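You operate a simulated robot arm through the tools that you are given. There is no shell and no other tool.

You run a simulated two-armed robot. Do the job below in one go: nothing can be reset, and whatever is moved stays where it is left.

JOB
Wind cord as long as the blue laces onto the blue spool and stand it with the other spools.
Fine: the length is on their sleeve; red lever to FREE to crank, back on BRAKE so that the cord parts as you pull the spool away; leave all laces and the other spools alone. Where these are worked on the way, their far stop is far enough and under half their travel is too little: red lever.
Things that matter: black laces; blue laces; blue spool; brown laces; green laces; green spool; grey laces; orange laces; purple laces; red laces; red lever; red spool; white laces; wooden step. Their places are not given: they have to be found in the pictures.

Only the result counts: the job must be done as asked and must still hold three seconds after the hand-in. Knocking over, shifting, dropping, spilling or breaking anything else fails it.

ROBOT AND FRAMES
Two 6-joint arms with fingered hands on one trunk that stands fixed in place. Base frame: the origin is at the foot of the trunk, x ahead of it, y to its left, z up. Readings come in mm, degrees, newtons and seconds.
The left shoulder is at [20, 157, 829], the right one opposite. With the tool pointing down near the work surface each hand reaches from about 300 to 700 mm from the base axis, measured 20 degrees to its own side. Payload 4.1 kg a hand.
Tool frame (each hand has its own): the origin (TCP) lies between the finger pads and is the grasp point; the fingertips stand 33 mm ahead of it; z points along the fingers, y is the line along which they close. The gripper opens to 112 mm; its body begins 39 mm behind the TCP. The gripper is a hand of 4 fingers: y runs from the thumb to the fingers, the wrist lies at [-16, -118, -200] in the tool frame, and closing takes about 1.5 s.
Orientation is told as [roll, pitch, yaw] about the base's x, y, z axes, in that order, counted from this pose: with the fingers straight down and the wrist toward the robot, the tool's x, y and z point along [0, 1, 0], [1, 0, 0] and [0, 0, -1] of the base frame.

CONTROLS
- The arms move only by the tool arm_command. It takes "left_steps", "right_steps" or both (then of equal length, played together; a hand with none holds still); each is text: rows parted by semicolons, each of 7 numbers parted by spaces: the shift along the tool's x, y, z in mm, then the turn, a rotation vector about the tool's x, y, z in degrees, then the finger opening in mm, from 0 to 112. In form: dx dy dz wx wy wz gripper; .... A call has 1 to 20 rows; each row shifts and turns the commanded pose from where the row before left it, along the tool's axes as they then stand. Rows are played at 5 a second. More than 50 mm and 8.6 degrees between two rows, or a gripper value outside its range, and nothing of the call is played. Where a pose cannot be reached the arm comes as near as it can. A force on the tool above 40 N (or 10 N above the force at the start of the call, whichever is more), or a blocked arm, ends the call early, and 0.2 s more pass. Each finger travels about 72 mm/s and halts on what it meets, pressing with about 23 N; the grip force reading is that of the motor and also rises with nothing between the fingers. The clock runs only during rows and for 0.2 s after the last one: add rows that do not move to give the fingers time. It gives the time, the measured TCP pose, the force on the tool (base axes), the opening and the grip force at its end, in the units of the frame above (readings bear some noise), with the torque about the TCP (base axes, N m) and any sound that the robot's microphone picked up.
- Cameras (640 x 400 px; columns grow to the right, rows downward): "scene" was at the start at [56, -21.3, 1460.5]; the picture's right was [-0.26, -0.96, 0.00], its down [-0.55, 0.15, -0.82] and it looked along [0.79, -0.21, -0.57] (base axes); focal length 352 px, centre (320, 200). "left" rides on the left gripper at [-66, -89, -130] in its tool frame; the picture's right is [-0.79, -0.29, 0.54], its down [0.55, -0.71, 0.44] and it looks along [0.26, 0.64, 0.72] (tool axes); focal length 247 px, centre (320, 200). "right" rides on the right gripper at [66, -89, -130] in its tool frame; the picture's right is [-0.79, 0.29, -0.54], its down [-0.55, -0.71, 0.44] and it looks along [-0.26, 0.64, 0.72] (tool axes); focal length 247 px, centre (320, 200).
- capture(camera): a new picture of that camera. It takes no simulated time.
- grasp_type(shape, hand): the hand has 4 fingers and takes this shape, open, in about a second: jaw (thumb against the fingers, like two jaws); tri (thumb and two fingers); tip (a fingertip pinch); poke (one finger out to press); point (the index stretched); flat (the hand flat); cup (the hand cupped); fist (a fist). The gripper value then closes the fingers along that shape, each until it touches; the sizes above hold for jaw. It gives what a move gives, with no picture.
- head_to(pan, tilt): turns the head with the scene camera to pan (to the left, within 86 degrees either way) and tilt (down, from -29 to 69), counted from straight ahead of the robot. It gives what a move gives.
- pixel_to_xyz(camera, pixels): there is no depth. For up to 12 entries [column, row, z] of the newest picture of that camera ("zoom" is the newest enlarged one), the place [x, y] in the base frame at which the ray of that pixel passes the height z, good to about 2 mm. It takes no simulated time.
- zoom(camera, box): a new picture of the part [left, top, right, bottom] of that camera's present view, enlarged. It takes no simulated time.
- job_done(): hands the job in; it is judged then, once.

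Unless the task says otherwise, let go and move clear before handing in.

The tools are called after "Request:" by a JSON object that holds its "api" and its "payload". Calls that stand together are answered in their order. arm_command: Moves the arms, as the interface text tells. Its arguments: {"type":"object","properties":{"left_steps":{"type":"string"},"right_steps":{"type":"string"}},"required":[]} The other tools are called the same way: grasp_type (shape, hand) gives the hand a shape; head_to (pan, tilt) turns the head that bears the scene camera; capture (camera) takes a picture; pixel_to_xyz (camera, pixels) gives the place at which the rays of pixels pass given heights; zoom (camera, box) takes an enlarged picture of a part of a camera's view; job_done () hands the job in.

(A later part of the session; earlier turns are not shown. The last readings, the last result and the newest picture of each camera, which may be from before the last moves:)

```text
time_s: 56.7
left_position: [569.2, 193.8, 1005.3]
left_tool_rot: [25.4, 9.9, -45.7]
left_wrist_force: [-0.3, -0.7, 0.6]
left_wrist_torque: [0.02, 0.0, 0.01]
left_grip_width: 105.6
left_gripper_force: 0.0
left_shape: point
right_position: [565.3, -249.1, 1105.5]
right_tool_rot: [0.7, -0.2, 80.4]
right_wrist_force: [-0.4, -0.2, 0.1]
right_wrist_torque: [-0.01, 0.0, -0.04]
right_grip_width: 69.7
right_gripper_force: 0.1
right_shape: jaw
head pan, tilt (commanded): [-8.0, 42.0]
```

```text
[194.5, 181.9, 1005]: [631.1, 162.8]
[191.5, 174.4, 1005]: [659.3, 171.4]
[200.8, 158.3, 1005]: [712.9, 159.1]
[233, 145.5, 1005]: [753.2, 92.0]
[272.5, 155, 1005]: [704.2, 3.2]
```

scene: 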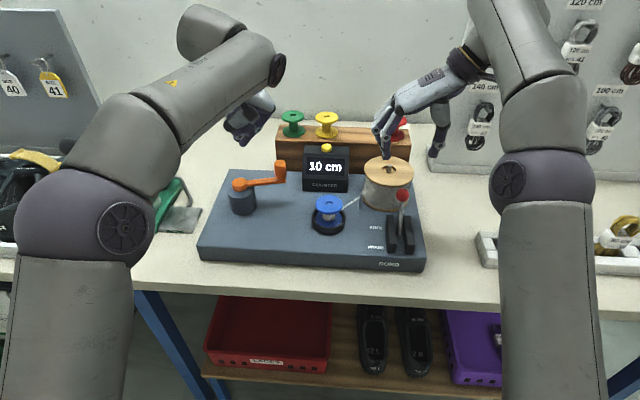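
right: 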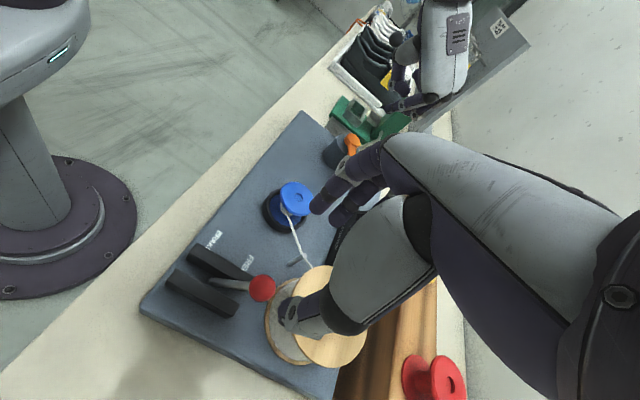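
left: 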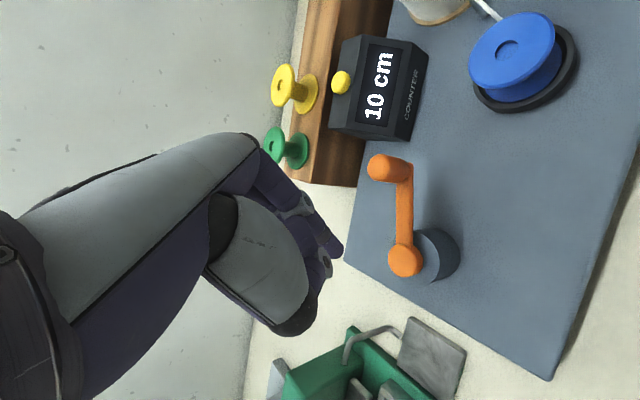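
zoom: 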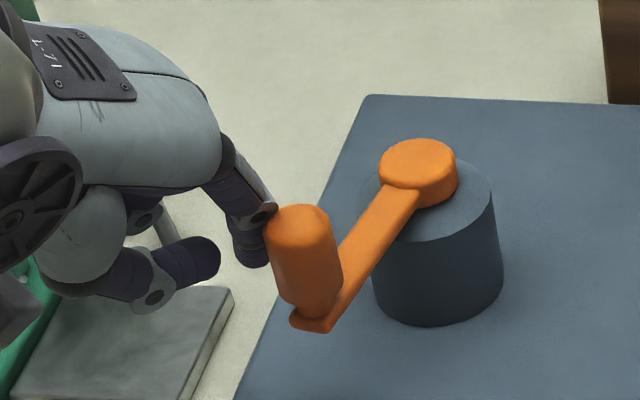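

Readings fit about 0.49 cm/° with nearest-10 rounding (flip to 140 near 151.5°), so the true 140 cm is near 162°. Pushing about 8° more, then backing the finger straight off the handle.

Request:
{"api": "arm_command", "payload": {"left_steps": "-5 2.4 -2.8 0 0 0 0; -4.9 2.5 -2.8 0 0 0 0; 0 0 0 0 0 0 0"}}

Request:
{"api": "zoom", "payload": {"camera": "scene", "box": [170, 110, 370, 240]}}

Request:
{"api": "zoom", "payload": {"camera": "scene", "box": [170, 150, 270, 230]}}

```text
time_s: 57.5
left_position: [564.7, 181.5, 1006.9]
left_tool_rot: [25.4, 10.0, -45.7]
left_wrist_force: [0.0, -0.7, 0.5]
left_wrist_torque: [0.01, 0.05, -0.01]
left_grip_width: 105.6
left_gripper_force: 0.0
left_shape: point
right_position: [565.5, -249.2, 1105.6]
right_tool_rot: [0.7, -0.1, 80.4]
right_wrist_force: [-0.6, -0.4, -0.3]
right_wrist_torque: [-0.03, 0.03, 0.0]
right_grip_width: 69.6
right_gripper_force: 0.0
right_shape: jaw
head pan, tilt (commanded): [-8.0, 42.0]
```

```text
3.08 times, centred on (270, 175) of scene
```

zoom: 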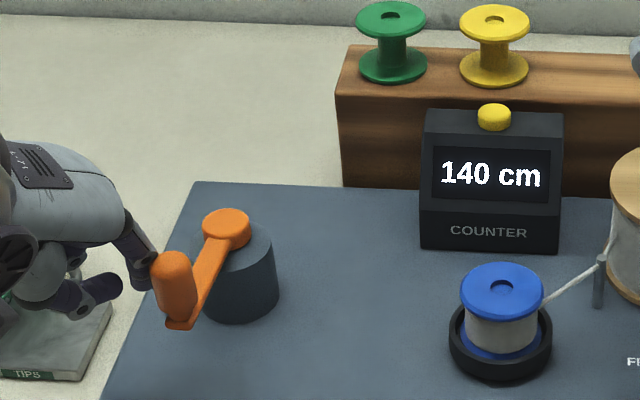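

```text
5.00 times, centred on (220, 190) of scene
```

zoom: 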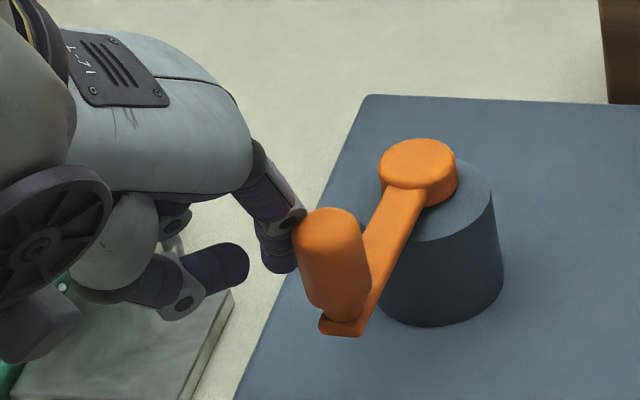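

Request:
{"api": "pixel_to_xyz", "payload": {"camera": "scene", "pixels": [[221, 196.5, 1005], [223.5, 196, 1005]]}}

Request:
{"api": "arm_command", "payload": {"left_steps": "8 -3.5 4.4 0 0 0 0; 8 -3.5 4.4 0 0 0 0; 0 0 0 0 0 0 0"}}

Request:
{"api": "zoom", "payload": {"camera": "scene", "box": [170, 110, 370, 240]}}

```text
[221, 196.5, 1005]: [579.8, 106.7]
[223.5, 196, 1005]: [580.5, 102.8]
```

```text
time_s: 58.3
left_position: [572.6, 200.7, 1006.8]
left_tool_rot: [25.3, 10.0, -45.6]
left_wrist_force: [-0.1, 0.3, 0.1]
left_wrist_torque: [-0.05, 0.0, -0.06]
left_grip_width: 105.6
left_gripper_force: 0.0
left_shape: point
right_position: [565.6, -249.3, 1105.4]
right_tool_rot: [0.7, -0.1, 80.4]
right_wrist_force: [-0.5, 0.3, 0.0]
right_wrist_torque: [-0.01, -0.02, -0.02]
right_grip_width: 69.5
right_gripper_force: 0.0
right_shape: jaw
head pan, tilt (commanded): [-8.0, 42.0]
```

```text
3.08 times, centred on (270, 175) of scene
```

zoom: 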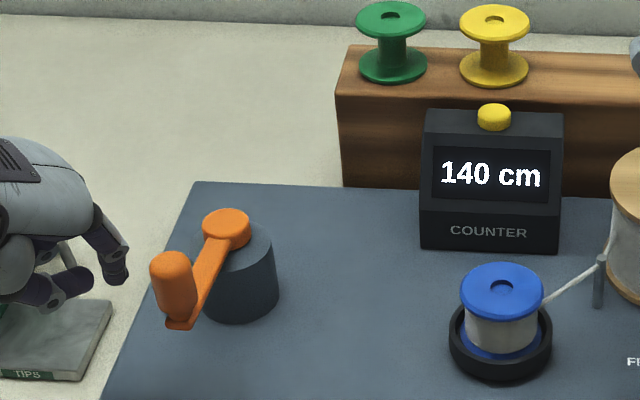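

The handle rests at 161°, counter 140 cm, finger clear. I'll lift and retract the left hand.

Request:
{"api": "arm_command", "payload": {"left_steps": "11.1 -4.6 -23.8 0 0 0 0; 11.1 -4.6 -23.8 0 0 0 0; 11.1 -4.6 -23.8 0 0 0 0; -20 -28.8 -21.5 0 0 0 0; -20 -28.8 -21.5 0 0 0 0; -20 -28.8 -21.5 0 0 0 0; -20 -28.8 -21.5 0 0 0 0; 0 0 0 0 0 0 0"}}

Request:
{"api": "capture", "payload": {"camera": "scene"}}

Request:
{"api": "zoom", "payload": {"camera": "scene", "box": [190, 100, 440, 270]}}

Request:
{"api": "capture", "payload": {"camera": "left"}}

Request:
{"api": "capture", "payload": {"camera": "right"}}

```text
time_s: 60.1
left_position: [418.4, 198.8, 1149.8]
left_tool_rot: [25.4, 9.9, -45.7]
left_wrist_force: [0.8, -0.2, -0.9]
left_wrist_torque: [0.02, 0.01, 0.01]
left_grip_width: 105.8
left_gripper_force: 0.0
left_shape: point
right_position: [564.9, -249.6, 1105.0]
right_tool_rot: [0.7, -0.1, 80.3]
right_wrist_force: [-0.9, -0.5, -0.4]
right_wrist_torque: [0.01, 0.0, 0.02]
right_grip_width: 69.6
right_gripper_force: 0.0
right_shape: jaw
head pan, tilt (commanded): [-8.0, 42.0]
```

```text
taken
```

scene: 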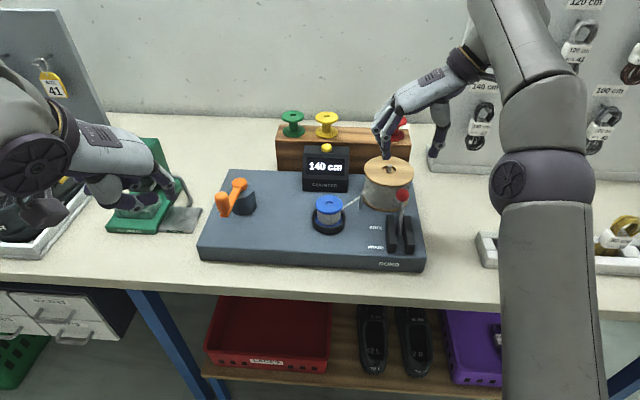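

```text
2.35 times, centred on (315, 185) of scene
```

zoom: 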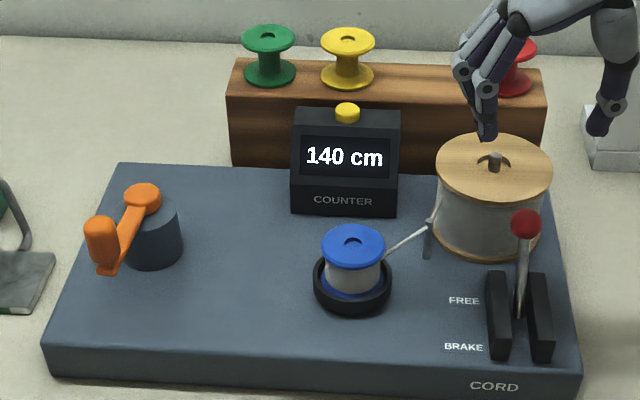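

```text
taken
```

left: 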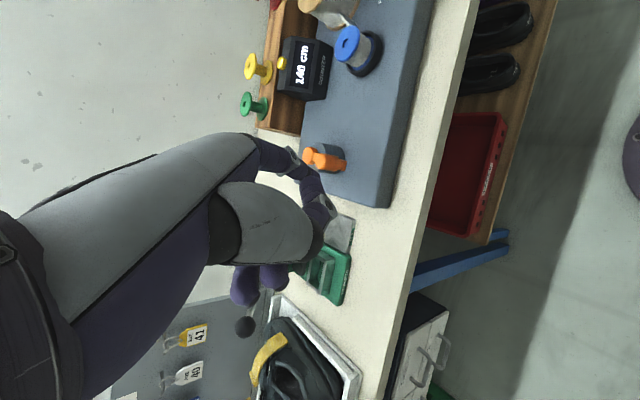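

```text
taken
```

right: 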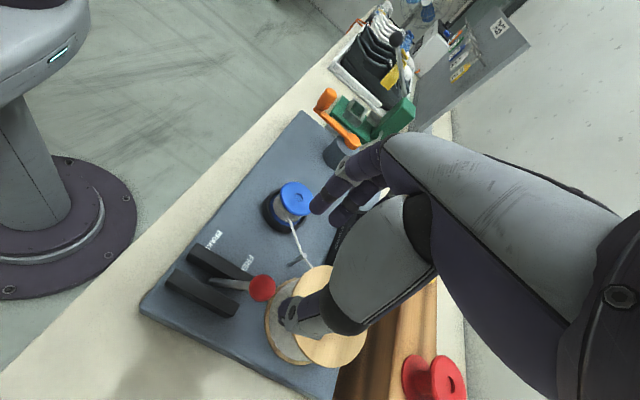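

Everything is set: 140 cm shown, crank at rest, left hand away. Now the right hand goes down to the knob at FREE to bring it back to BRAKE.

Request:
{"api": "arm_command", "payload": {"right_steps": "0 0 30 0 0 0 70; 0 0 30 0 0 0 70; 0 0 25 0 0 0 70; 0 0 15 0 0 0 70; 0 0 10 0 0 0 70; 0 0 0 0 0 0 70"}}

Request:
{"api": "zoom", "payload": {"camera": "scene", "box": [340, 120, 470, 270]}}

Request:
{"api": "zoom", "payload": {"camera": "right", "box": [200, 150, 480, 400]}}

```text
time_s: 61.5
left_position: [419.6, 199.0, 1148.6]
left_tool_rot: [25.3, 10.0, -45.7]
left_wrist_force: [0.4, -0.6, 0.2]
left_wrist_torque: [0.0, 0.01, -0.04]
left_grip_width: 105.4
left_gripper_force: 0.1
left_shape: point
right_position: [564.3, -250.2, 994.0]
right_tool_rot: [0.6, -0.1, 80.4]
right_wrist_force: [-0.6, -0.1, -0.3]
right_wrist_torque: [-0.03, -0.02, 0.03]
right_grip_width: 69.6
right_gripper_force: 0.1
right_shape: jaw
head pan, tilt (commanded): [-8.0, 42.0]
```

```text
2.67 times, centred on (405, 195) of scene
```

zoom: 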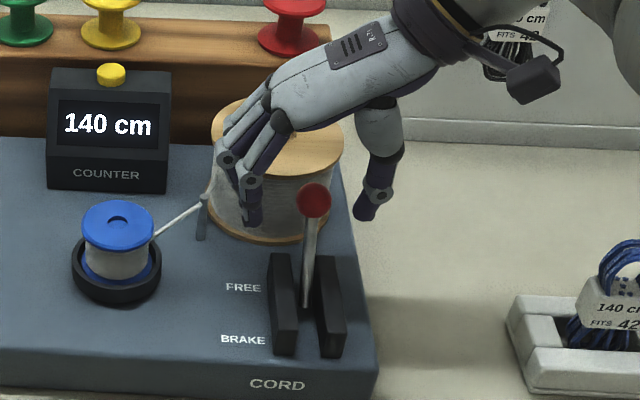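

```text
1.60 times, centred on (340, 275) of right
```

zoom: 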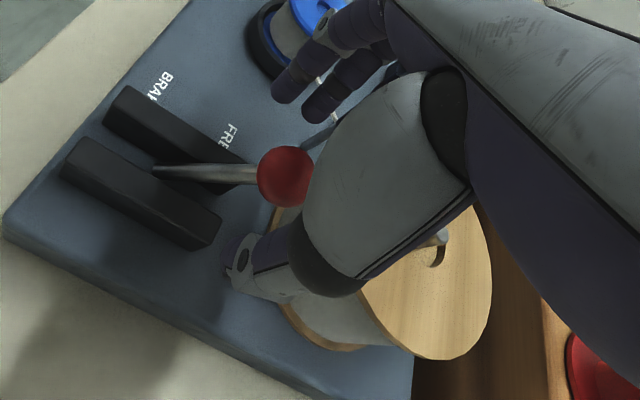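

Fingers straddle the knob. Closing and pulling it back along the arc to BRAKE.

Request:
{"api": "arm_command", "payload": {"right_steps": "0 0 0 0 0 0 40; 0 0 0 0 0 0 20; 0 0 0 0 0 0 5; 0 0 0 0 0 0 0; 0 0 0 0 0 0 0; 0 0 0 0 0 0 0"}}

Request:
{"api": "arm_command", "payload": {"right_steps": "8.2 0 -4.2 0 0 0 0; 8.6 0 -3.3 0 0 0 0; 8.9 0 -2.4 0 0 0 0; 9.1 0 -1.4 0 0 0 0; 9.2 0 -0.5 0 0 0 0; 9.2 0 0.5 0 0 0 0; 9.1 0 1.4 0 0 0 0; 8.9 0 2.4 0 0 0 0; 8.6 0 3.3 0 0 0 0; 8.2 0 4.2 0 0 0 0; 3 0 2 0 0 0 0; 0 0 0 0 0 0 0"}}

Request:
{"api": "zoom", "payload": {"camera": "scene", "box": [290, 120, 470, 270]}}

Request:
{"api": "zoom", "payload": {"camera": "right", "box": [200, 150, 480, 400]}}

```text
time_s: 62.9
left_position: [419.3, 197.9, 1149.6]
left_tool_rot: [25.5, 10.0, -45.8]
left_wrist_force: [-0.3, 0.3, -0.8]
left_wrist_torque: [0.0, -0.02, -0.01]
left_grip_width: 105.2
left_gripper_force: 0.0
left_shape: point
right_position: [563.3, -249.4, 993.1]
right_tool_rot: [0.7, 0.1, 80.3]
right_wrist_force: [-5.4, -8.9, -6.0]
right_wrist_torque: [-0.14, 0.13, 0.01]
right_grip_width: 14.3
right_gripper_force: 23.2
right_shape: jaw
head pan, tilt (commanded): [-8.0, 42.0]
```

```text
time_s: 65.5
left_position: [421.4, 198.6, 1148.8]
left_tool_rot: [25.5, 10.0, -45.7]
left_wrist_force: [0.4, 0.5, 0.1]
left_wrist_torque: [0.0, -0.02, 0.02]
left_grip_width: 105.3
left_gripper_force: 0.0
left_shape: point
right_position: [475.6, -235.2, 994.7]
right_tool_rot: [0.6, -0.1, 80.3]
right_wrist_force: [11.2, -5.9, -8.8]
right_wrist_torque: [-0.04, -0.31, -0.05]
right_grip_width: 13.3
right_gripper_force: 23.2
right_shape: jaw
head pan, tilt (commanded): [-8.0, 42.0]
```

```text
2.67 times, centred on (380, 195) of scene
```

zoom: 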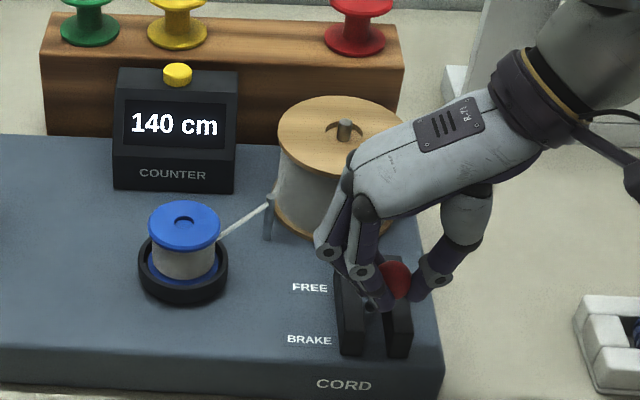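

```text
1.60 times, centred on (340, 275) of right
```

zoom: 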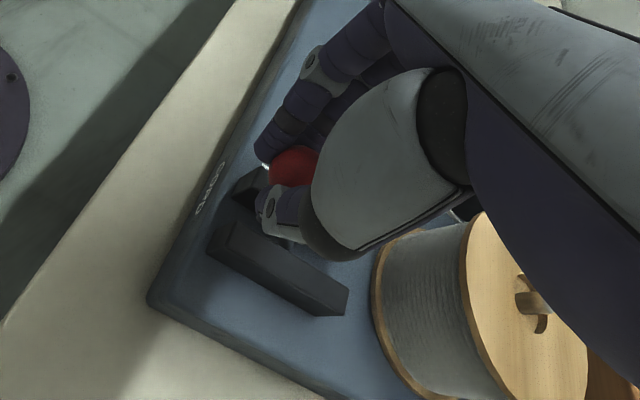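

The lever is back against its BRAKE stop (11 N). Opening and lifting off to check.

Request:
{"api": "arm_command", "payload": {"right_steps": "0 0 0 0 0 0 20; 0 0 0 0 0 0 50; 0 0 0 0 0 0 70; 0 0 -10 0 0 0 70; 0 0 -40 0 0 0 70; 0 0 -45 0 0 0 70; 0 0 -30 0 0 0 70; 0 0 0 0 0 0 70"}}

Request:
{"api": "capture", "payload": {"camera": "scene"}}

Request:
{"api": "zoom", "payload": {"camera": "scene", "box": [290, 150, 450, 275]}}

Request:
{"api": "capture", "payload": {"camera": "right"}}

```text
time_s: 67.3
left_position: [419.3, 199.7, 1148.2]
left_tool_rot: [25.4, 10.0, -45.7]
left_wrist_force: [0.2, 0.3, 0.2]
left_wrist_torque: [0.01, 0.03, 0.01]
left_grip_width: 105.6
left_gripper_force: 0.2
left_shape: point
right_position: [475.7, -234.7, 1119.3]
right_tool_rot: [0.7, -0.2, 80.2]
right_wrist_force: [0.4, -0.3, -0.8]
right_wrist_torque: [-0.02, 0.02, -0.02]
right_grip_width: 69.7
right_gripper_force: 0.1
right_shape: jaw
head pan, tilt (commanded): [-8.0, 42.0]
```

```text
taken
```

scene: 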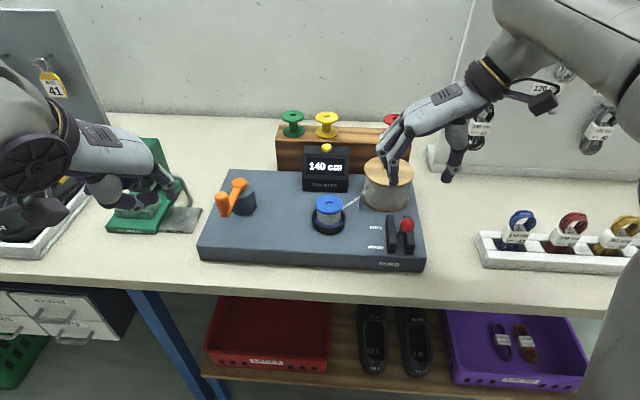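

```text
3.20 times, centred on (370, 212) of scene
```

zoom: 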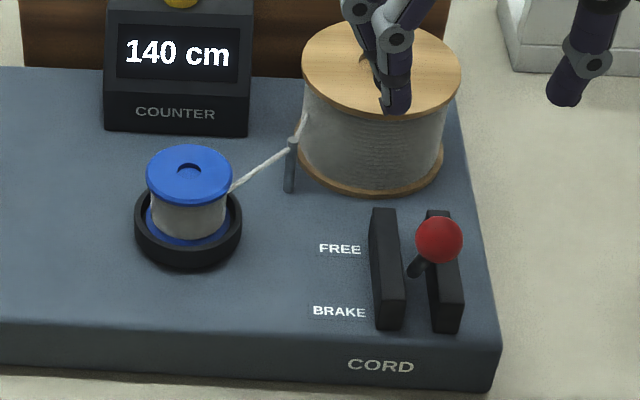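

```text
taken
```

right: 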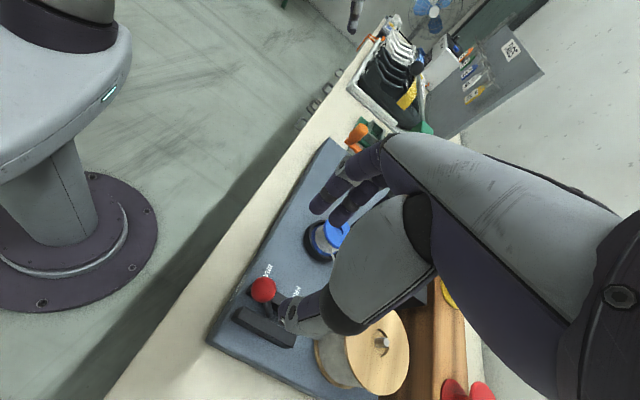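

Lever is on BRAKE and the counter holds 140 cm. Before picking the spool, I'll check that the right hand can reach the free place on the step (757,-203) with yaw 30° and a 35° tilt, staying above the other spools.

Request:
{"api": "arm_command", "payload": {"right_steps": "0 0 0 0 0 8.35 70; 0 0 0 0 0 8.35 70; 0 0 0 0 0 8.35 70; 0 0 0 0 0 8.35 70; 0 0 0 0 0 8.35 70; 0 0 0 0 0 8.35 70; 0 0 0 0 -7 0 70; 0 0 0 0 -7 0 70; 0 0 0 0 -7 0 70; 0 0 0 0 -7 0 70; 0 0 0 0 -7 0 70; 0 0 0 0 0 0 70"}}

Request:
{"api": "arm_command", "payload": {"right_steps": "-12.5 37 10.3 0 0 0 70; -12.5 37 10.3 0 0 0 70; -12.5 37 10.3 0 0 0 70; -12.5 37 10.3 0 0 0 70; -12.5 37 10.3 0 0 0 70; -12.5 37 10.3 0 0 0 70; -12.5 37 10.3 0 0 0 70; 0 0 0 0 0 0 70; 0 0 0 0 0 0 70"}}

Request:
{"api": "capture", "payload": {"camera": "scene"}}

Request:
{"api": "capture", "payload": {"camera": "right"}}

```text
time_s: 69.9
left_position: [420.1, 198.4, 1148.7]
left_tool_rot: [25.5, 10.1, -45.8]
left_wrist_force: [0.2, 0.3, 0.3]
left_wrist_torque: [0.0, 0.01, 0.02]
left_grip_width: 105.5
left_gripper_force: 0.1
left_shape: point
right_position: [474.6, -233.9, 1120.1]
right_tool_rot: [-34.6, 0.5, 30.2]
right_wrist_force: [0.3, 0.6, 0.1]
right_wrist_torque: [-0.01, 0.01, 0.02]
right_grip_width: 69.5
right_gripper_force: 0.1
right_shape: jaw
head pan, tilt (commanded): [-8.0, 42.0]
```

```text
time_s: 71.9
left_position: [419.4, 200.3, 1149.2]
left_tool_rot: [25.3, 10.0, -45.7]
left_wrist_force: [-0.8, -0.1, -0.6]
left_wrist_torque: [0.0, -0.02, -0.01]
left_grip_width: 105.9
left_gripper_force: 0.1
left_shape: point
right_position: [757.5, -201.6, 1106.5]
right_tool_rot: [-34.4, 0.5, 30.3]
right_wrist_force: [0.5, -0.1, 0.6]
right_wrist_torque: [0.0, -0.01, -0.03]
right_grip_width: 69.7
right_gripper_force: 0.1
right_shape: jaw
head pan, tilt (commanded): [-8.0, 42.0]
```

```text
taken
```

scene: 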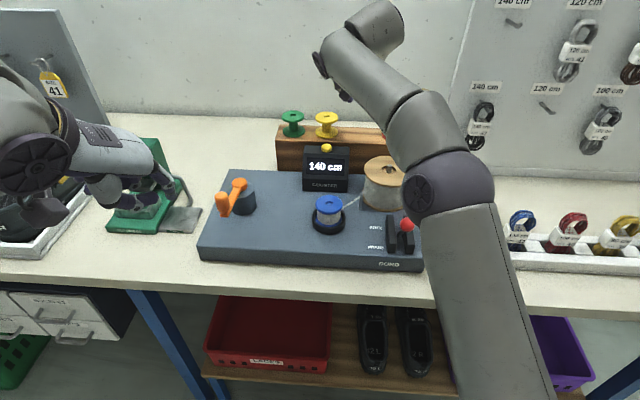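

```text
taken
```

right: 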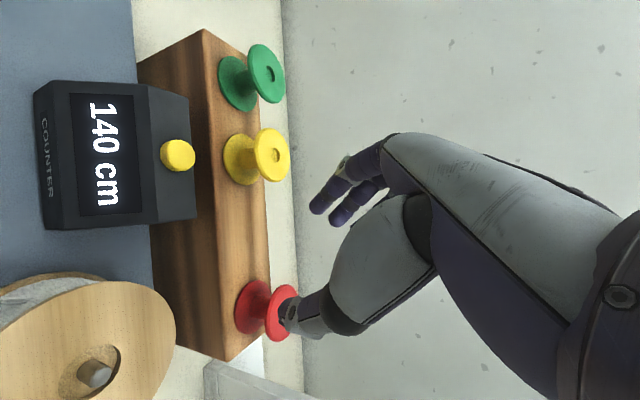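

The pose was reached exactly, so there is reach to spare. I'd like fingers behind and thumb in front of the spool (aligned with the step), so I'll test yaw 10° with only 20° of tilt here.

Request:
{"api": "arm_command", "payload": {"right_steps": "0 0 0 0 7.2 0 70; 0 0 0 0 7.2 0 70; 0 0 0 2.3 0 6.3 70; 0 0 0 2.3 0 6.3 70; 0 0 0 2.3 0 6.3 70; 0 0 0 0 0 0 70; 0 0 0 0 0 0 70"}}

Request:
{"api": "capture", "payload": {"camera": "right"}}

Request:
{"api": "capture", "payload": {"camera": "scene"}}

```text
time_s: 73.5
left_position: [419.9, 199.3, 1149.3]
left_tool_rot: [25.5, 10.1, -45.7]
left_wrist_force: [-0.1, -0.4, -0.1]
left_wrist_torque: [0.02, 0.01, -0.02]
left_grip_width: 105.6
left_gripper_force: 0.1
left_shape: point
right_position: [731.6, -198.4, 1092.6]
right_tool_rot: [-20.3, 0.4, 10.1]
right_wrist_force: [-1.2, 0.0, 0.6]
right_wrist_torque: [-0.01, 0.02, -0.01]
right_grip_width: 69.7
right_gripper_force: 0.0
right_shape: jaw
right hand out of reach, approached as far as the arm can: row 1, 2
head pan, tilt (commanded): [-8.0, 42.0]
```

```text
taken
```

right: 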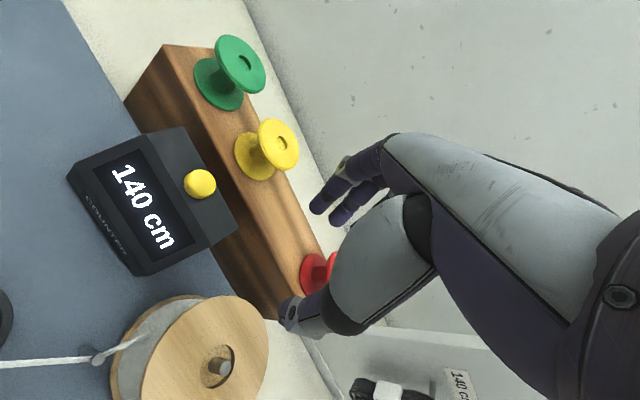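

```text
taken
```

scene: 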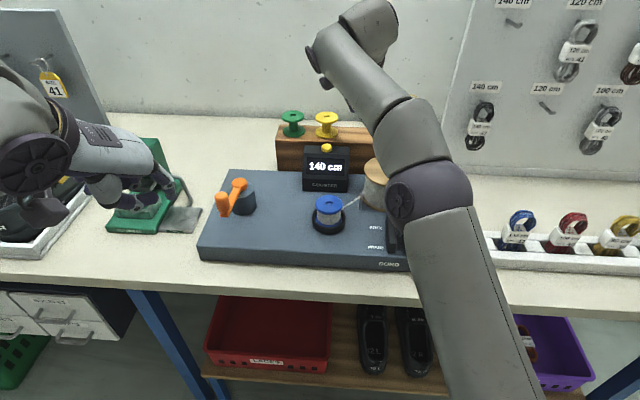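

The reach limit is now known (about 738 mm from shoulder to wrist), so yaw 20° with ~33° tilt will do. From this vantage I'll measure the step and spools precisely.

Request:
{"api": "zoom", "payload": {"camera": "right", "box": [120, 20, 360, 340]}}

Request:
{"api": "zoom", "payload": {"camera": "scene", "box": [260, 95, 360, 195]}}

Request:
{"api": "zoom", "payload": {"camera": "left", "box": [230, 0, 400, 130]}}

```text
1.25 times, centred on (240, 180) of right
```

zoom: 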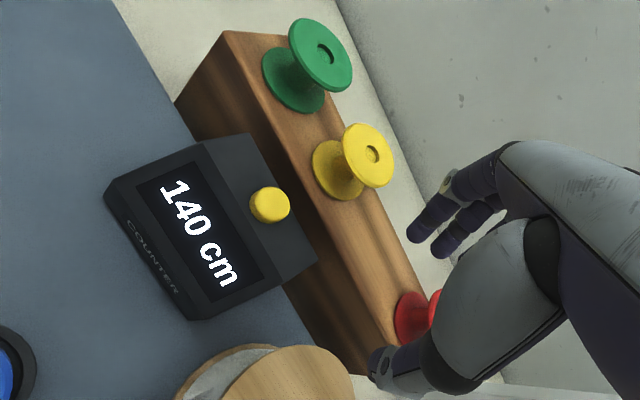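

```text
4.00 times, centred on (310, 145) of scene
```

zoom: 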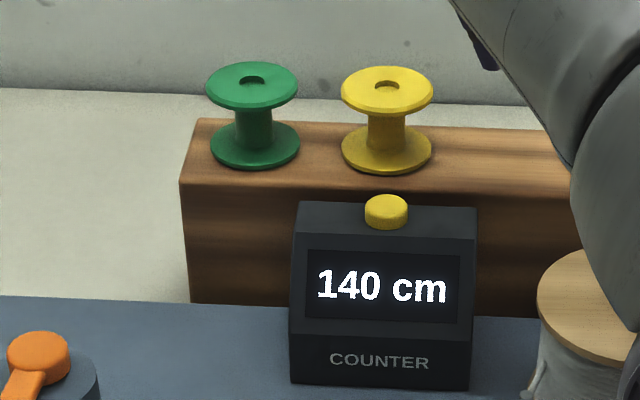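

```text
3.08 times, centred on (315, 65) of left
```

zoom: 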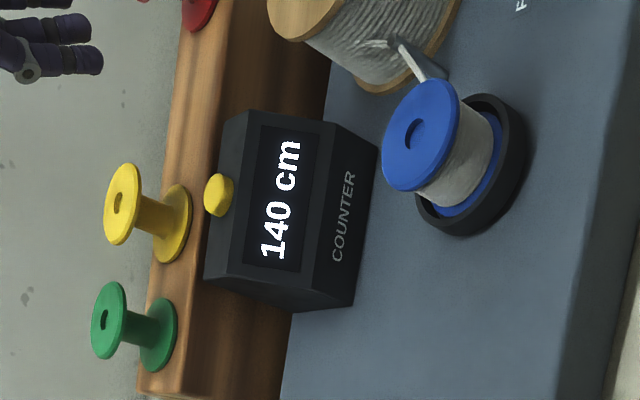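

Request:
{"api": "pixel_to_xyz", "payload": {"camera": "right", "pixels": [[280.8, 144, 1040], [280.8, 144, 1060], [253.6, 156, 1000], [253.6, 156, 1015], [242.4, 63.2, 1040], [242.4, 63.2, 1060], [219.2, 85.6, 1000], [219.2, 85.6, 1015], [161.6, 44, 1000], [161.6, 44, 1010]]}}

Request:
{"api": "pixel_to_xyz", "payload": {"camera": "scene", "pixels": [[326.75, 117, 1040], [326.75, 117, 1060], [326.5, 132, 1000], [326.5, 132, 1015], [293, 115.5, 1040], [293, 115.5, 1060], [293.5, 130.75, 1000], [293.5, 130.75, 1015], [275, 140.5, 1000], [275, 140.5, 1010], [279.25, 124.5, 1000], [279.25, 124.5, 1010]]}}

Request:
{"api": "pixel_to_xyz", "payload": {"camera": "left", "pixels": [[250.7, 66, 1040], [250.7, 66, 1060], [244.5, 103.3, 1040], [244.5, 103.3, 1060], [346, 43.5, 965], [346, 43.5, 985]]}}

Request:
{"api": "pixel_to_xyz", "payload": {"camera": "scene", "pixels": [[329.2, 203.2, 965], [329.2, 203.2, 985]]}}

```text
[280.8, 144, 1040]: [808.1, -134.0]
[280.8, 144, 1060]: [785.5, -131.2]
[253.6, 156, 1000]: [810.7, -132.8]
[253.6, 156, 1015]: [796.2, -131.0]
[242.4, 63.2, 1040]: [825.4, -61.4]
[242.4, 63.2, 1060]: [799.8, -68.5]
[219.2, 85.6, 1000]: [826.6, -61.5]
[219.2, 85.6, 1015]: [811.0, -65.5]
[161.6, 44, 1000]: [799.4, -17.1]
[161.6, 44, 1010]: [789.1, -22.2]
```

```text
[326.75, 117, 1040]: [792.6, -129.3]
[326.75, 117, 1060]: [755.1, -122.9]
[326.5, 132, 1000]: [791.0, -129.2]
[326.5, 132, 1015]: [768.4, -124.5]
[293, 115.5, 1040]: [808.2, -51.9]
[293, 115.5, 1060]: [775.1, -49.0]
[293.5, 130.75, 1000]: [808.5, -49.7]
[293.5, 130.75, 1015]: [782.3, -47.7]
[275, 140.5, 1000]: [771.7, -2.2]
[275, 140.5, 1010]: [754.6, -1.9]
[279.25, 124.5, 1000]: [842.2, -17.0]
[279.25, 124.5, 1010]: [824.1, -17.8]
```

```text
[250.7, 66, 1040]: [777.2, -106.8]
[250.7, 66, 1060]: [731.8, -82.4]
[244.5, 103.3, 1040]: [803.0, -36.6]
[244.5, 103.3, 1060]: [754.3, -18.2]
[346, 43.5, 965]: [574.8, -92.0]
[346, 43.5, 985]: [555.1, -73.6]
```

```text
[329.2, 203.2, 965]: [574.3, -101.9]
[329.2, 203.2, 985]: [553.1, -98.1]
```

The rays from different cameras disagree by some 20 mm in height for the far spools, so I want a second, closer view. I'll shift the right hand sideways to triangulate with the same camera.

Request:
{"api": "arm_command", "payload": {"right_steps": "-28.2 -28.3 5.7 0 0 0 70; -28.2 -28.3 5.7 0 0 0 70; -28.2 -28.3 5.7 0 0 0 70; -28.2 -28.3 5.7 0 0 0 70; 0 0 0 0 0 0 70; 0 0 0 0 0 0 70"}}

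Request:
{"api": "capture", "payload": {"camera": "right"}}

Request:
{"api": "zoom", "payload": {"camera": "right", "box": [100, 0, 340, 150]}}

```text
time_s: 74.9
left_position: [420.1, 198.6, 1149.0]
left_tool_rot: [25.4, 10.0, -45.8]
left_wrist_force: [0.3, -0.2, 0.0]
left_wrist_torque: [0.01, 0.01, 0.03]
left_grip_width: 105.5
left_gripper_force: 0.0
left_shape: point
right_position: [639.3, -329.7, 1112.1]
right_tool_rot: [-20.4, 0.4, 10.1]
right_wrist_force: [-0.2, -0.2, -0.3]
right_wrist_torque: [0.0, -0.03, 0.02]
right_grip_width: 69.6
right_gripper_force: 0.0
right_shape: jaw
head pan, tilt (commanded): [-8.0, 42.0]
```

```text
taken
```

right: 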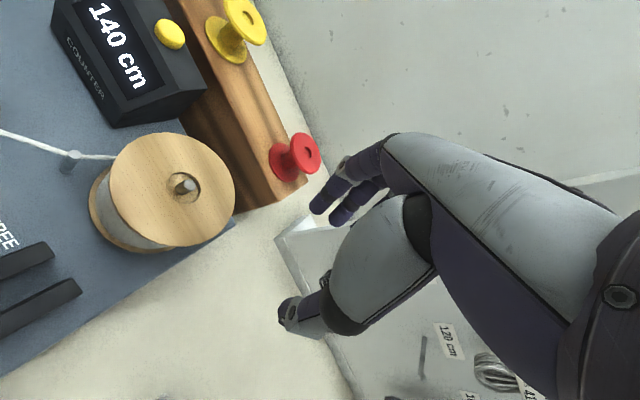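

```text
2.67 times, centred on (220, 75) of right
```

zoom: 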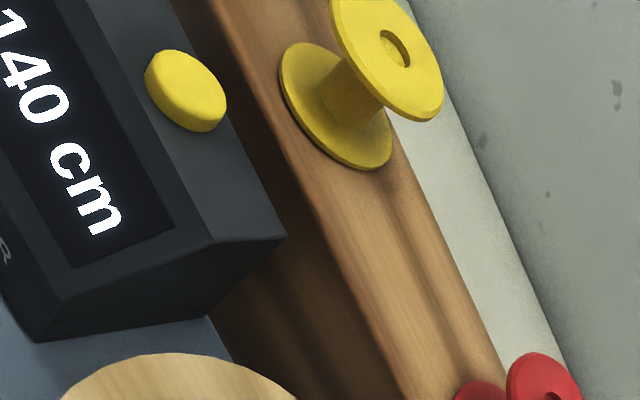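

Request:
{"api": "zoom", "payload": {"camera": "right", "box": [220, 100, 340, 230]}}

Request:
{"api": "pixel_to_xyz", "payload": {"camera": "right", "pixels": [[247.7, 18.1, 1000], [247.7, 18.1, 1020], [247.7, 18.1, 1040], [247.7, 18.1, 1060], [226.4, 39.8, 970], [226.4, 39.8, 1000], [226.4, 39.8, 1015]]}}

```text
3.08 times, centred on (280, 165) of right
```

zoom: 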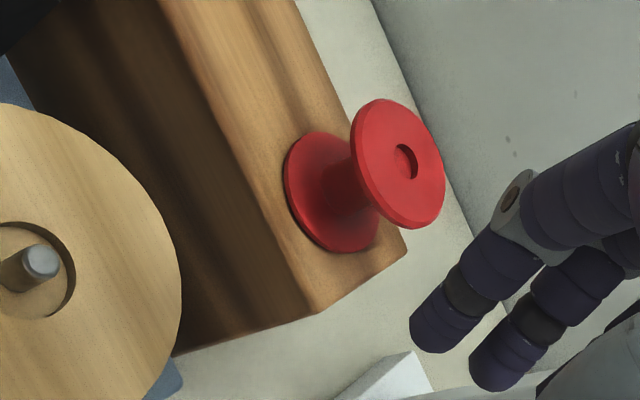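

```text
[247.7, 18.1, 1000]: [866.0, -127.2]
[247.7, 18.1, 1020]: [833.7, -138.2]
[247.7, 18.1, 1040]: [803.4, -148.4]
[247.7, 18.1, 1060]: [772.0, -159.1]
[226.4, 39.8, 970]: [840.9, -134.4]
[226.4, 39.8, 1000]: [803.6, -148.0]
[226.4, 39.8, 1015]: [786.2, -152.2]
```

Two close right-camera rays agree: the yellow spool's top is at about (834,-137,1018), i.e. the step is farther and lower than I first thought. Now locating red the same way.

Request:
{"api": "pixel_to_xyz", "payload": {"camera": "right", "pixels": [[307.9, 152.7, 1018], [307.9, 152.7, 1000], [284.9, 161.8, 975], [284.9, 161.8, 970], [280, 203, 970], [306.5, 182, 970], [250, 135, 970]]}}

Request:
{"api": "zoom", "payload": {"camera": "right", "box": [40, 100, 260, 260]}}

Request:
{"api": "pixel_to_xyz", "payload": {"camera": "right", "pixels": [[187.5, 187, 940], [187.5, 187, 960], [187.5, 187, 980], [171, 34, 960], [171, 34, 980], [205, 92, 960]]}}

```text
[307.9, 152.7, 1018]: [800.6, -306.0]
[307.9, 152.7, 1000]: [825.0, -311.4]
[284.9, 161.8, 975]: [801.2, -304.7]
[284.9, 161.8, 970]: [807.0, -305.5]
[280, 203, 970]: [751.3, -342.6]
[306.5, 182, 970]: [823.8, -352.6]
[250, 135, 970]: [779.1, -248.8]
```

```text
2.50 times, centred on (150, 180) of right
```

zoom: 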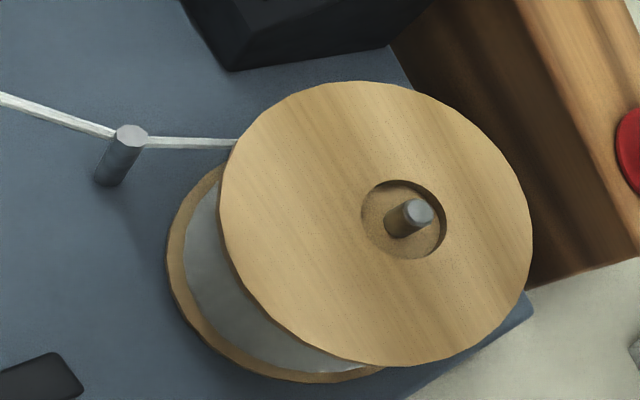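

```text
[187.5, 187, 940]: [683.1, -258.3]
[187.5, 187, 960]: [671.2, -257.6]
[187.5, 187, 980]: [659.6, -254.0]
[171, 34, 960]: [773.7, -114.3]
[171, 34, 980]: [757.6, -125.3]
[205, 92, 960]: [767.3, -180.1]
```

Red is at (801,-305), yellow (834,-137), so the free place is (817,-221) on a step whose top is z≈970. I'll move the left hand farther away, give the right hand yaw 30°/tilt 42°, and view the blue spool from two close positions.

Request:
{"api": "arm_command", "payload": {"left_steps": "8.6 -34.5 2 0 0 0 0; 8.6 -34.5 2 0 0 0 0; 8.6 -34.5 2 0 0 0 0; 8.6 -34.5 2 0 0 0 0; 0 0 0 0 0 0 0; 0 0 0 0 0 0 0; 0 0 0 0 0 0 0; 0 0 0 0 0 0 0; 0 0 0 0 0 0 0; 0 0 0 0 0 0 0; 0 0 0 0 0 0 0; 0 0 0 0 0 0 0; 0 0 0 0 0 0 0", "right_steps": "0 0 0 0 -7.3 0 80; 0 0 0 0 -7.3 0 80; 0 0 0 0 -7.3 0 80; 0 0 0 -4.46 0 -4.95 80; 0 0 0 -4.46 0 -4.95 80; 0 0 0 -4.46 0 -4.95 80; 35.6 -9.4 -20.4 0 0 0 80; 35.6 -9.4 -20.4 0 0 0 80; 35.6 -9.4 -20.4 0 0 0 80; 35.6 -9.4 -20.4 0 0 0 80; 35.6 -9.4 -20.4 0 0 0 80; 35.6 -9.4 -20.4 0 0 0 80; 0 0 0 0 0 0 80"}}

Request:
{"api": "capture", "payload": {"camera": "right"}}

Request:
{"api": "capture", "payload": {"camera": "scene"}}

```text
time_s: 77.7
left_position: [350.2, 318.5, 1178.7]
left_tool_rot: [25.4, 10.0, -45.7]
left_wrist_force: [0.0, -0.2, -0.9]
left_wrist_torque: [0.02, -0.01, -0.01]
left_grip_width: 105.5
left_gripper_force: 0.0
left_shape: point
right_position: [470.8, -148.9, 1059.1]
right_tool_rot: [-42.0, 0.4, 30.0]
right_wrist_force: [0.4, -0.6, -0.1]
right_wrist_torque: [-0.02, -0.01, 0.03]
right_grip_width: 79.7
right_gripper_force: 0.1
right_shape: jaw
head pan, tilt (commanded): [-8.0, 42.0]
```

```text
taken
```

right: 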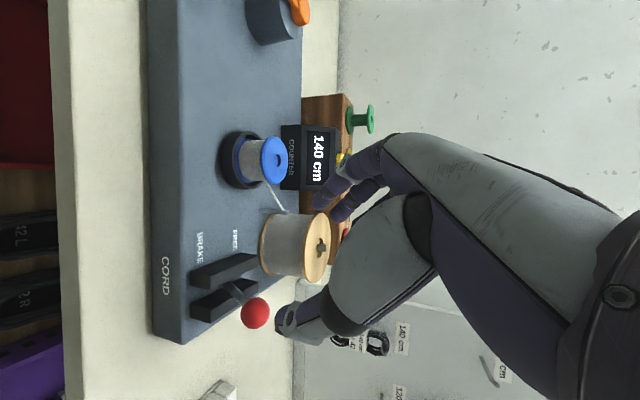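

```text
taken
```

scene: 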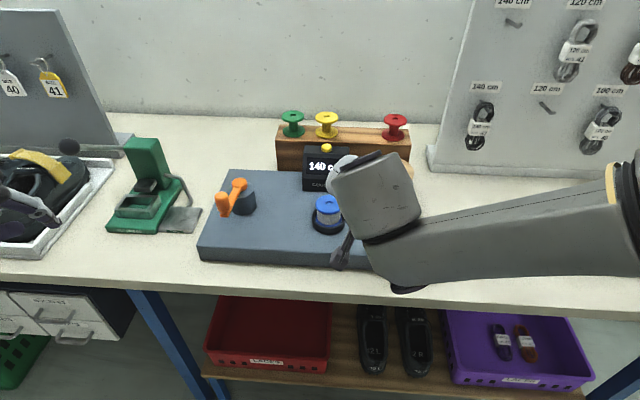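

Request:
{"api": "zoom", "payload": {"camera": "right", "box": [200, 110, 320, 220]}}

Request:
{"api": "zoom", "payload": {"camera": "scene", "box": [290, 180, 370, 250]}}

```text
3.64 times, centred on (260, 165) of right
```

zoom: 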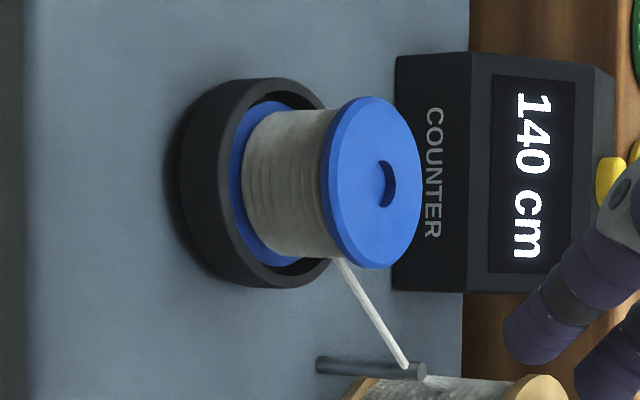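

```text
5.71 times, centred on (330, 215) of scene
```

zoom: 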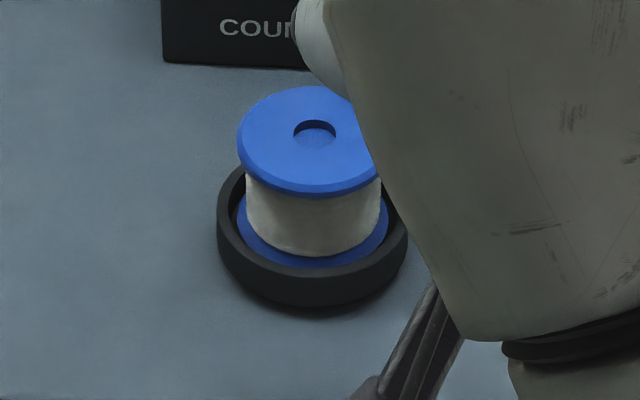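

Request:
{"api": "pixel_to_xyz", "payload": {"camera": "right", "pixels": [[277.9, 160.6, 940], [277.9, 160.6, 960], [277.9, 160.6, 980]]}}

Request:
{"api": "pixel_to_xyz", "payload": {"camera": "scene", "pixels": [[329.1, 203.4, 940], [329.1, 203.4, 960], [329.1, 203.4, 980]]}}

Request:
{"api": "arm_command", "payload": {"right_steps": "26 20 -23.2 0 0 0 80; 26 20 -23.2 0 0 0 80; 12.3 10 -11.5 0 0 0 80; 0 0 0 0 0 0 80; 0 0 0 0 0 0 80"}}

Request:
{"api": "capture", "payload": {"camera": "right"}}

```text
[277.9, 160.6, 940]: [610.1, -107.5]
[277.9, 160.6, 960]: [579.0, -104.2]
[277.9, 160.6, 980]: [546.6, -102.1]
```

```text
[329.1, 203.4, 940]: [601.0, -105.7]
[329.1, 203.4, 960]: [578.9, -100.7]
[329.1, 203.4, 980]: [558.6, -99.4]
```

```text
time_s: 78.9
left_position: [349.7, 318.3, 1178.9]
left_tool_rot: [25.4, 9.9, -45.6]
left_wrist_force: [-0.1, 0.5, -0.8]
left_wrist_torque: [0.02, -0.02, -0.03]
left_grip_width: 105.8
left_gripper_force: 0.1
left_shape: point
right_position: [468.8, -48.5, 1057.5]
right_tool_rot: [-41.9, 0.4, 30.1]
right_wrist_force: [-0.7, -0.1, 0.5]
right_wrist_torque: [-0.02, 0.01, -0.02]
right_grip_width: 79.3
right_gripper_force: 0.0
right_shape: jaw
head pan, tilt (commanded): [-8.0, 42.0]
```

```text
taken
```

right: 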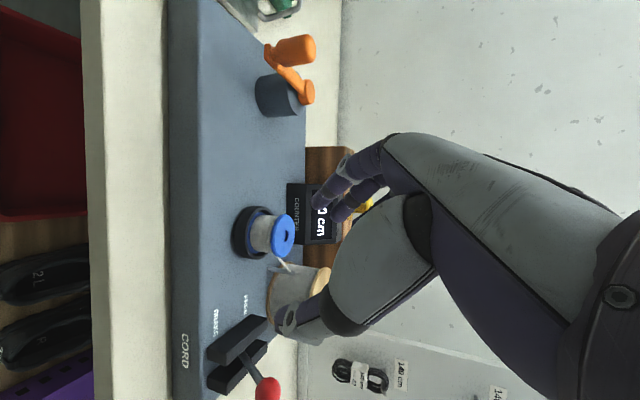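

Request:
{"api": "zoom", "payload": {"camera": "right", "box": [220, 180, 320, 280]}}

```text
4.00 times, centred on (270, 230) of right
```

zoom: 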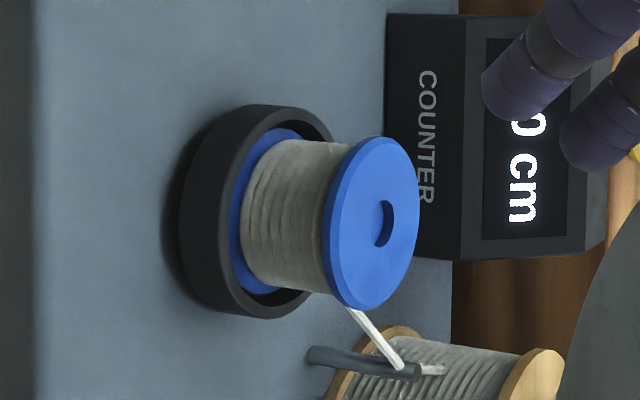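

Request:
{"api": "pixel_to_xyz", "payload": {"camera": "right", "pixels": [[285.5, 236, 940], [285.5, 236, 960], [285.5, 236, 980], [281, 236, 950], [250, 233, 920], [243, 232, 905]]}}

```text
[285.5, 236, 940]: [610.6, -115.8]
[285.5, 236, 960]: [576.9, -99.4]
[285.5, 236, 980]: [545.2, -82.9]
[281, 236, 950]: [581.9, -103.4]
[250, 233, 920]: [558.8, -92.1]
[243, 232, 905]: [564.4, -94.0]
```

The blue spool's top is at (588,-104.5,953) from both views. Moving above it with the hand open, ready for a straight descent.

Request:
{"api": "arm_command", "payload": {"right_steps": "-13 18.8 22.6 0 0 0 85; -13 18.8 22.6 0 0 0 85; -13 18.8 22.6 0 0 0 85; -13 18.8 22.6 0 0 0 85; 0 0 0 0 0 0 85; 0 0 0 0 0 0 85"}}

Request:
{"api": "capture", "payload": {"camera": "right"}}

Request:
{"api": "zoom", "payload": {"camera": "scene", "box": [260, 120, 420, 250]}}

Request:
{"api": "capture", "payload": {"camera": "left"}}

```text
time_s: 80.3
left_position: [350.6, 319.1, 1178.5]
left_tool_rot: [25.5, 10.1, -45.8]
left_wrist_force: [0.1, 0.4, 1.0]
left_wrist_torque: [-0.02, 0.01, 0.01]
left_grip_width: 105.6
left_gripper_force: 0.0
left_shape: point
right_position: [585.3, -98.1, 1026.5]
right_tool_rot: [-42.0, 0.3, 30.1]
right_wrist_force: [-0.4, 0.9, -0.8]
right_wrist_torque: [0.0, -0.01, 0.02]
right_grip_width: 84.8
right_gripper_force: 0.1
right_shape: jaw
head pan, tilt (commanded): [-8.0, 42.0]
```

```text
taken
```

right: 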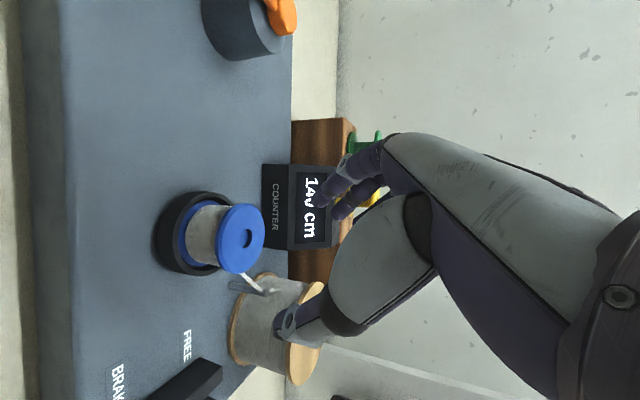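

```text
3.08 times, centred on (340, 185) of scene
```

zoom: 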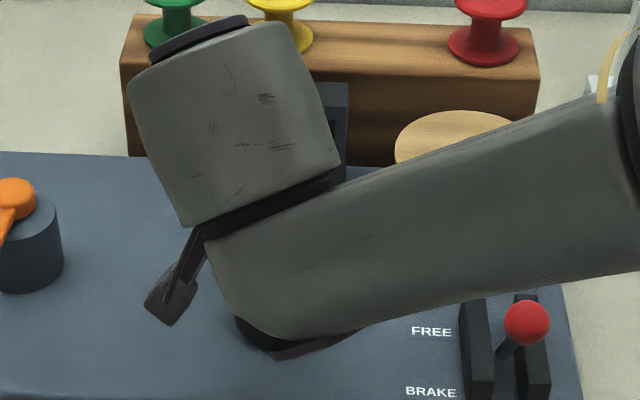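

```text
taken
```

left: 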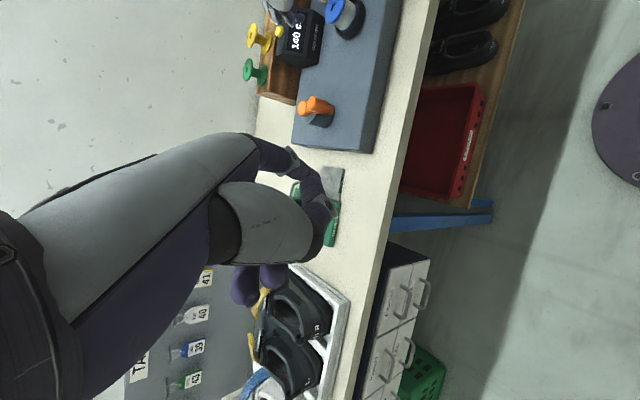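

The open hand is centred above the spool (TCP (585,-98,1026) versus spool axis (588,-104)). Descending straight down about 65 mm.

Request:
{"api": "arm_command", "payload": {"right_steps": "10.9 0 12.1 0 0 0 85; 10.9 0 12.1 0 0 0 85; 10.9 0 12.1 0 0 0 85; 10.8 0 12 0 0 0 85; 0 0 0 0 0 0 85; 0 0 0 0 0 0 85"}}

Request:
{"api": "capture", "payload": {"camera": "right"}}

Request:
{"api": "zoom", "payload": {"camera": "right", "box": [200, 130, 400, 340]}}

Request:
{"api": "zoom", "payload": {"camera": "left", "box": [240, 0, 420, 110]}}

Request:
{"api": "capture", "payload": {"camera": "scene"}}

```text
time_s: 81.7
left_position: [351.4, 318.2, 1178.0]
left_tool_rot: [25.4, 10.0, -45.7]
left_wrist_force: [0.1, 0.4, -0.3]
left_wrist_torque: [0.01, 0.02, 0.0]
left_grip_width: 105.6
left_gripper_force: 0.1
left_shape: point
right_position: [584.1, -99.3, 961.5]
right_tool_rot: [-42.0, 0.4, 30.2]
right_wrist_force: [-0.2, -0.4, 0.1]
right_wrist_torque: [0.0, 0.01, 0.0]
right_grip_width: 84.9
right_gripper_force: 0.0
right_shape: jaw
head pan, tilt (commanded): [-8.0, 42.0]
```

```text
taken
```

right: 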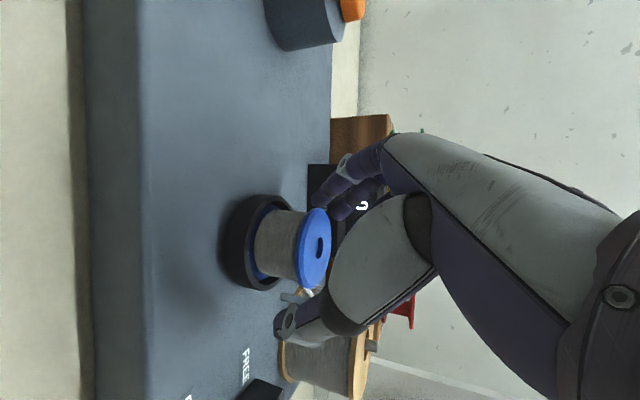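

```text
1.90 times, centred on (300, 235) of right
```

zoom: 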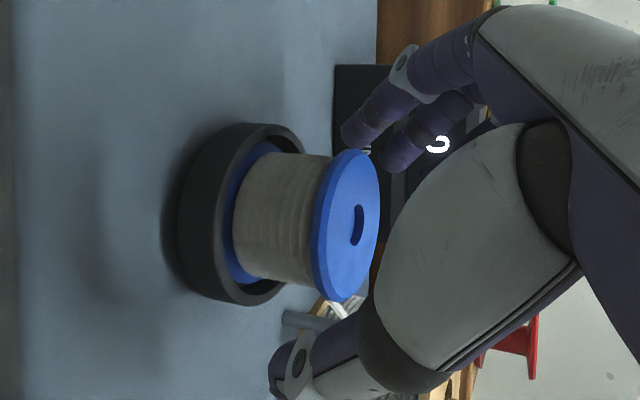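

```text
3.56 times, centred on (330, 55) of left
```

zoom: 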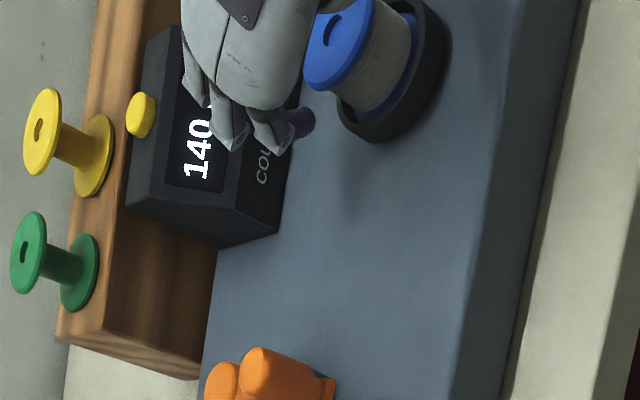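

```text
taken
```

scene: 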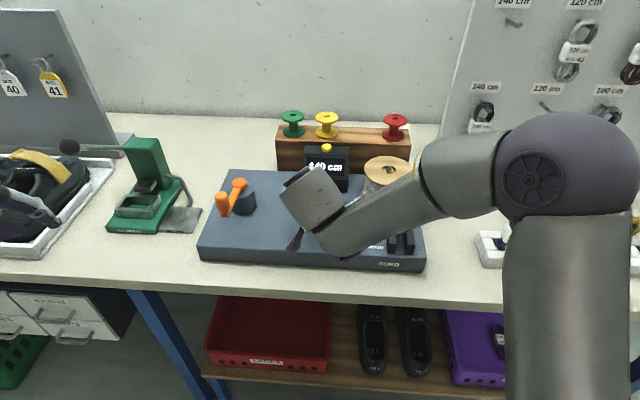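

The flange sits right where predicted between thumb and fingers (right zoom (347,226)). Closing the hand gradually.

Request:
{"api": "arm_command", "payload": {"right_steps": "0 0 0 0 0 0 70; 0 0 0 0 0 0 58; 0 0 0 0 0 0 48; 0 0 0 0 0 0 40; 0 0 0 0 0 0 32; 0 0 0 0 0 0 25; 0 0 0 0 0 0 20; 0 0 0 0 0 0 20"}}

Request:
{"api": "zoom", "payload": {"camera": "right", "box": [200, 130, 400, 340]}}

Request:
{"api": "zoom", "payload": {"camera": "left", "box": [290, 0, 390, 60]}}

```text
time_s: 83.5
left_position: [350.9, 318.8, 1179.9]
left_tool_rot: [25.4, 10.1, -45.7]
left_wrist_force: [-0.5, 0.2, 0.4]
left_wrist_torque: [0.02, 0.0, 0.0]
left_grip_width: 105.8
left_gripper_force: 0.0
left_shape: point
right_position: [583.5, -98.5, 961.6]
right_tool_rot: [-42.0, 0.4, 30.1]
right_wrist_force: [0.1, -0.8, 1.0]
right_wrist_torque: [0.0, -0.05, -0.01]
right_grip_width: 49.5
right_gripper_force: 23.6
right_shape: jaw
head pan, tilt (commanded): [-8.0, 42.0]
```

```text
1.90 times, centred on (300, 235) of right
```

zoom: 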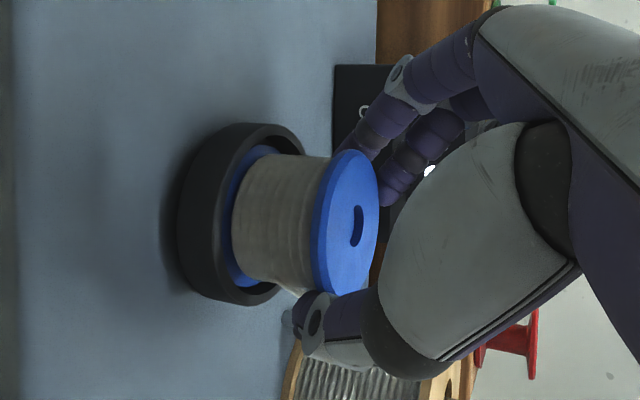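

```text
6.40 times, centred on (340, 30) of left
```

zoom: 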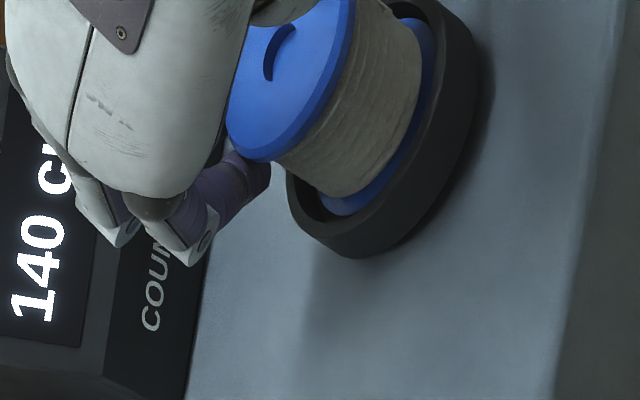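

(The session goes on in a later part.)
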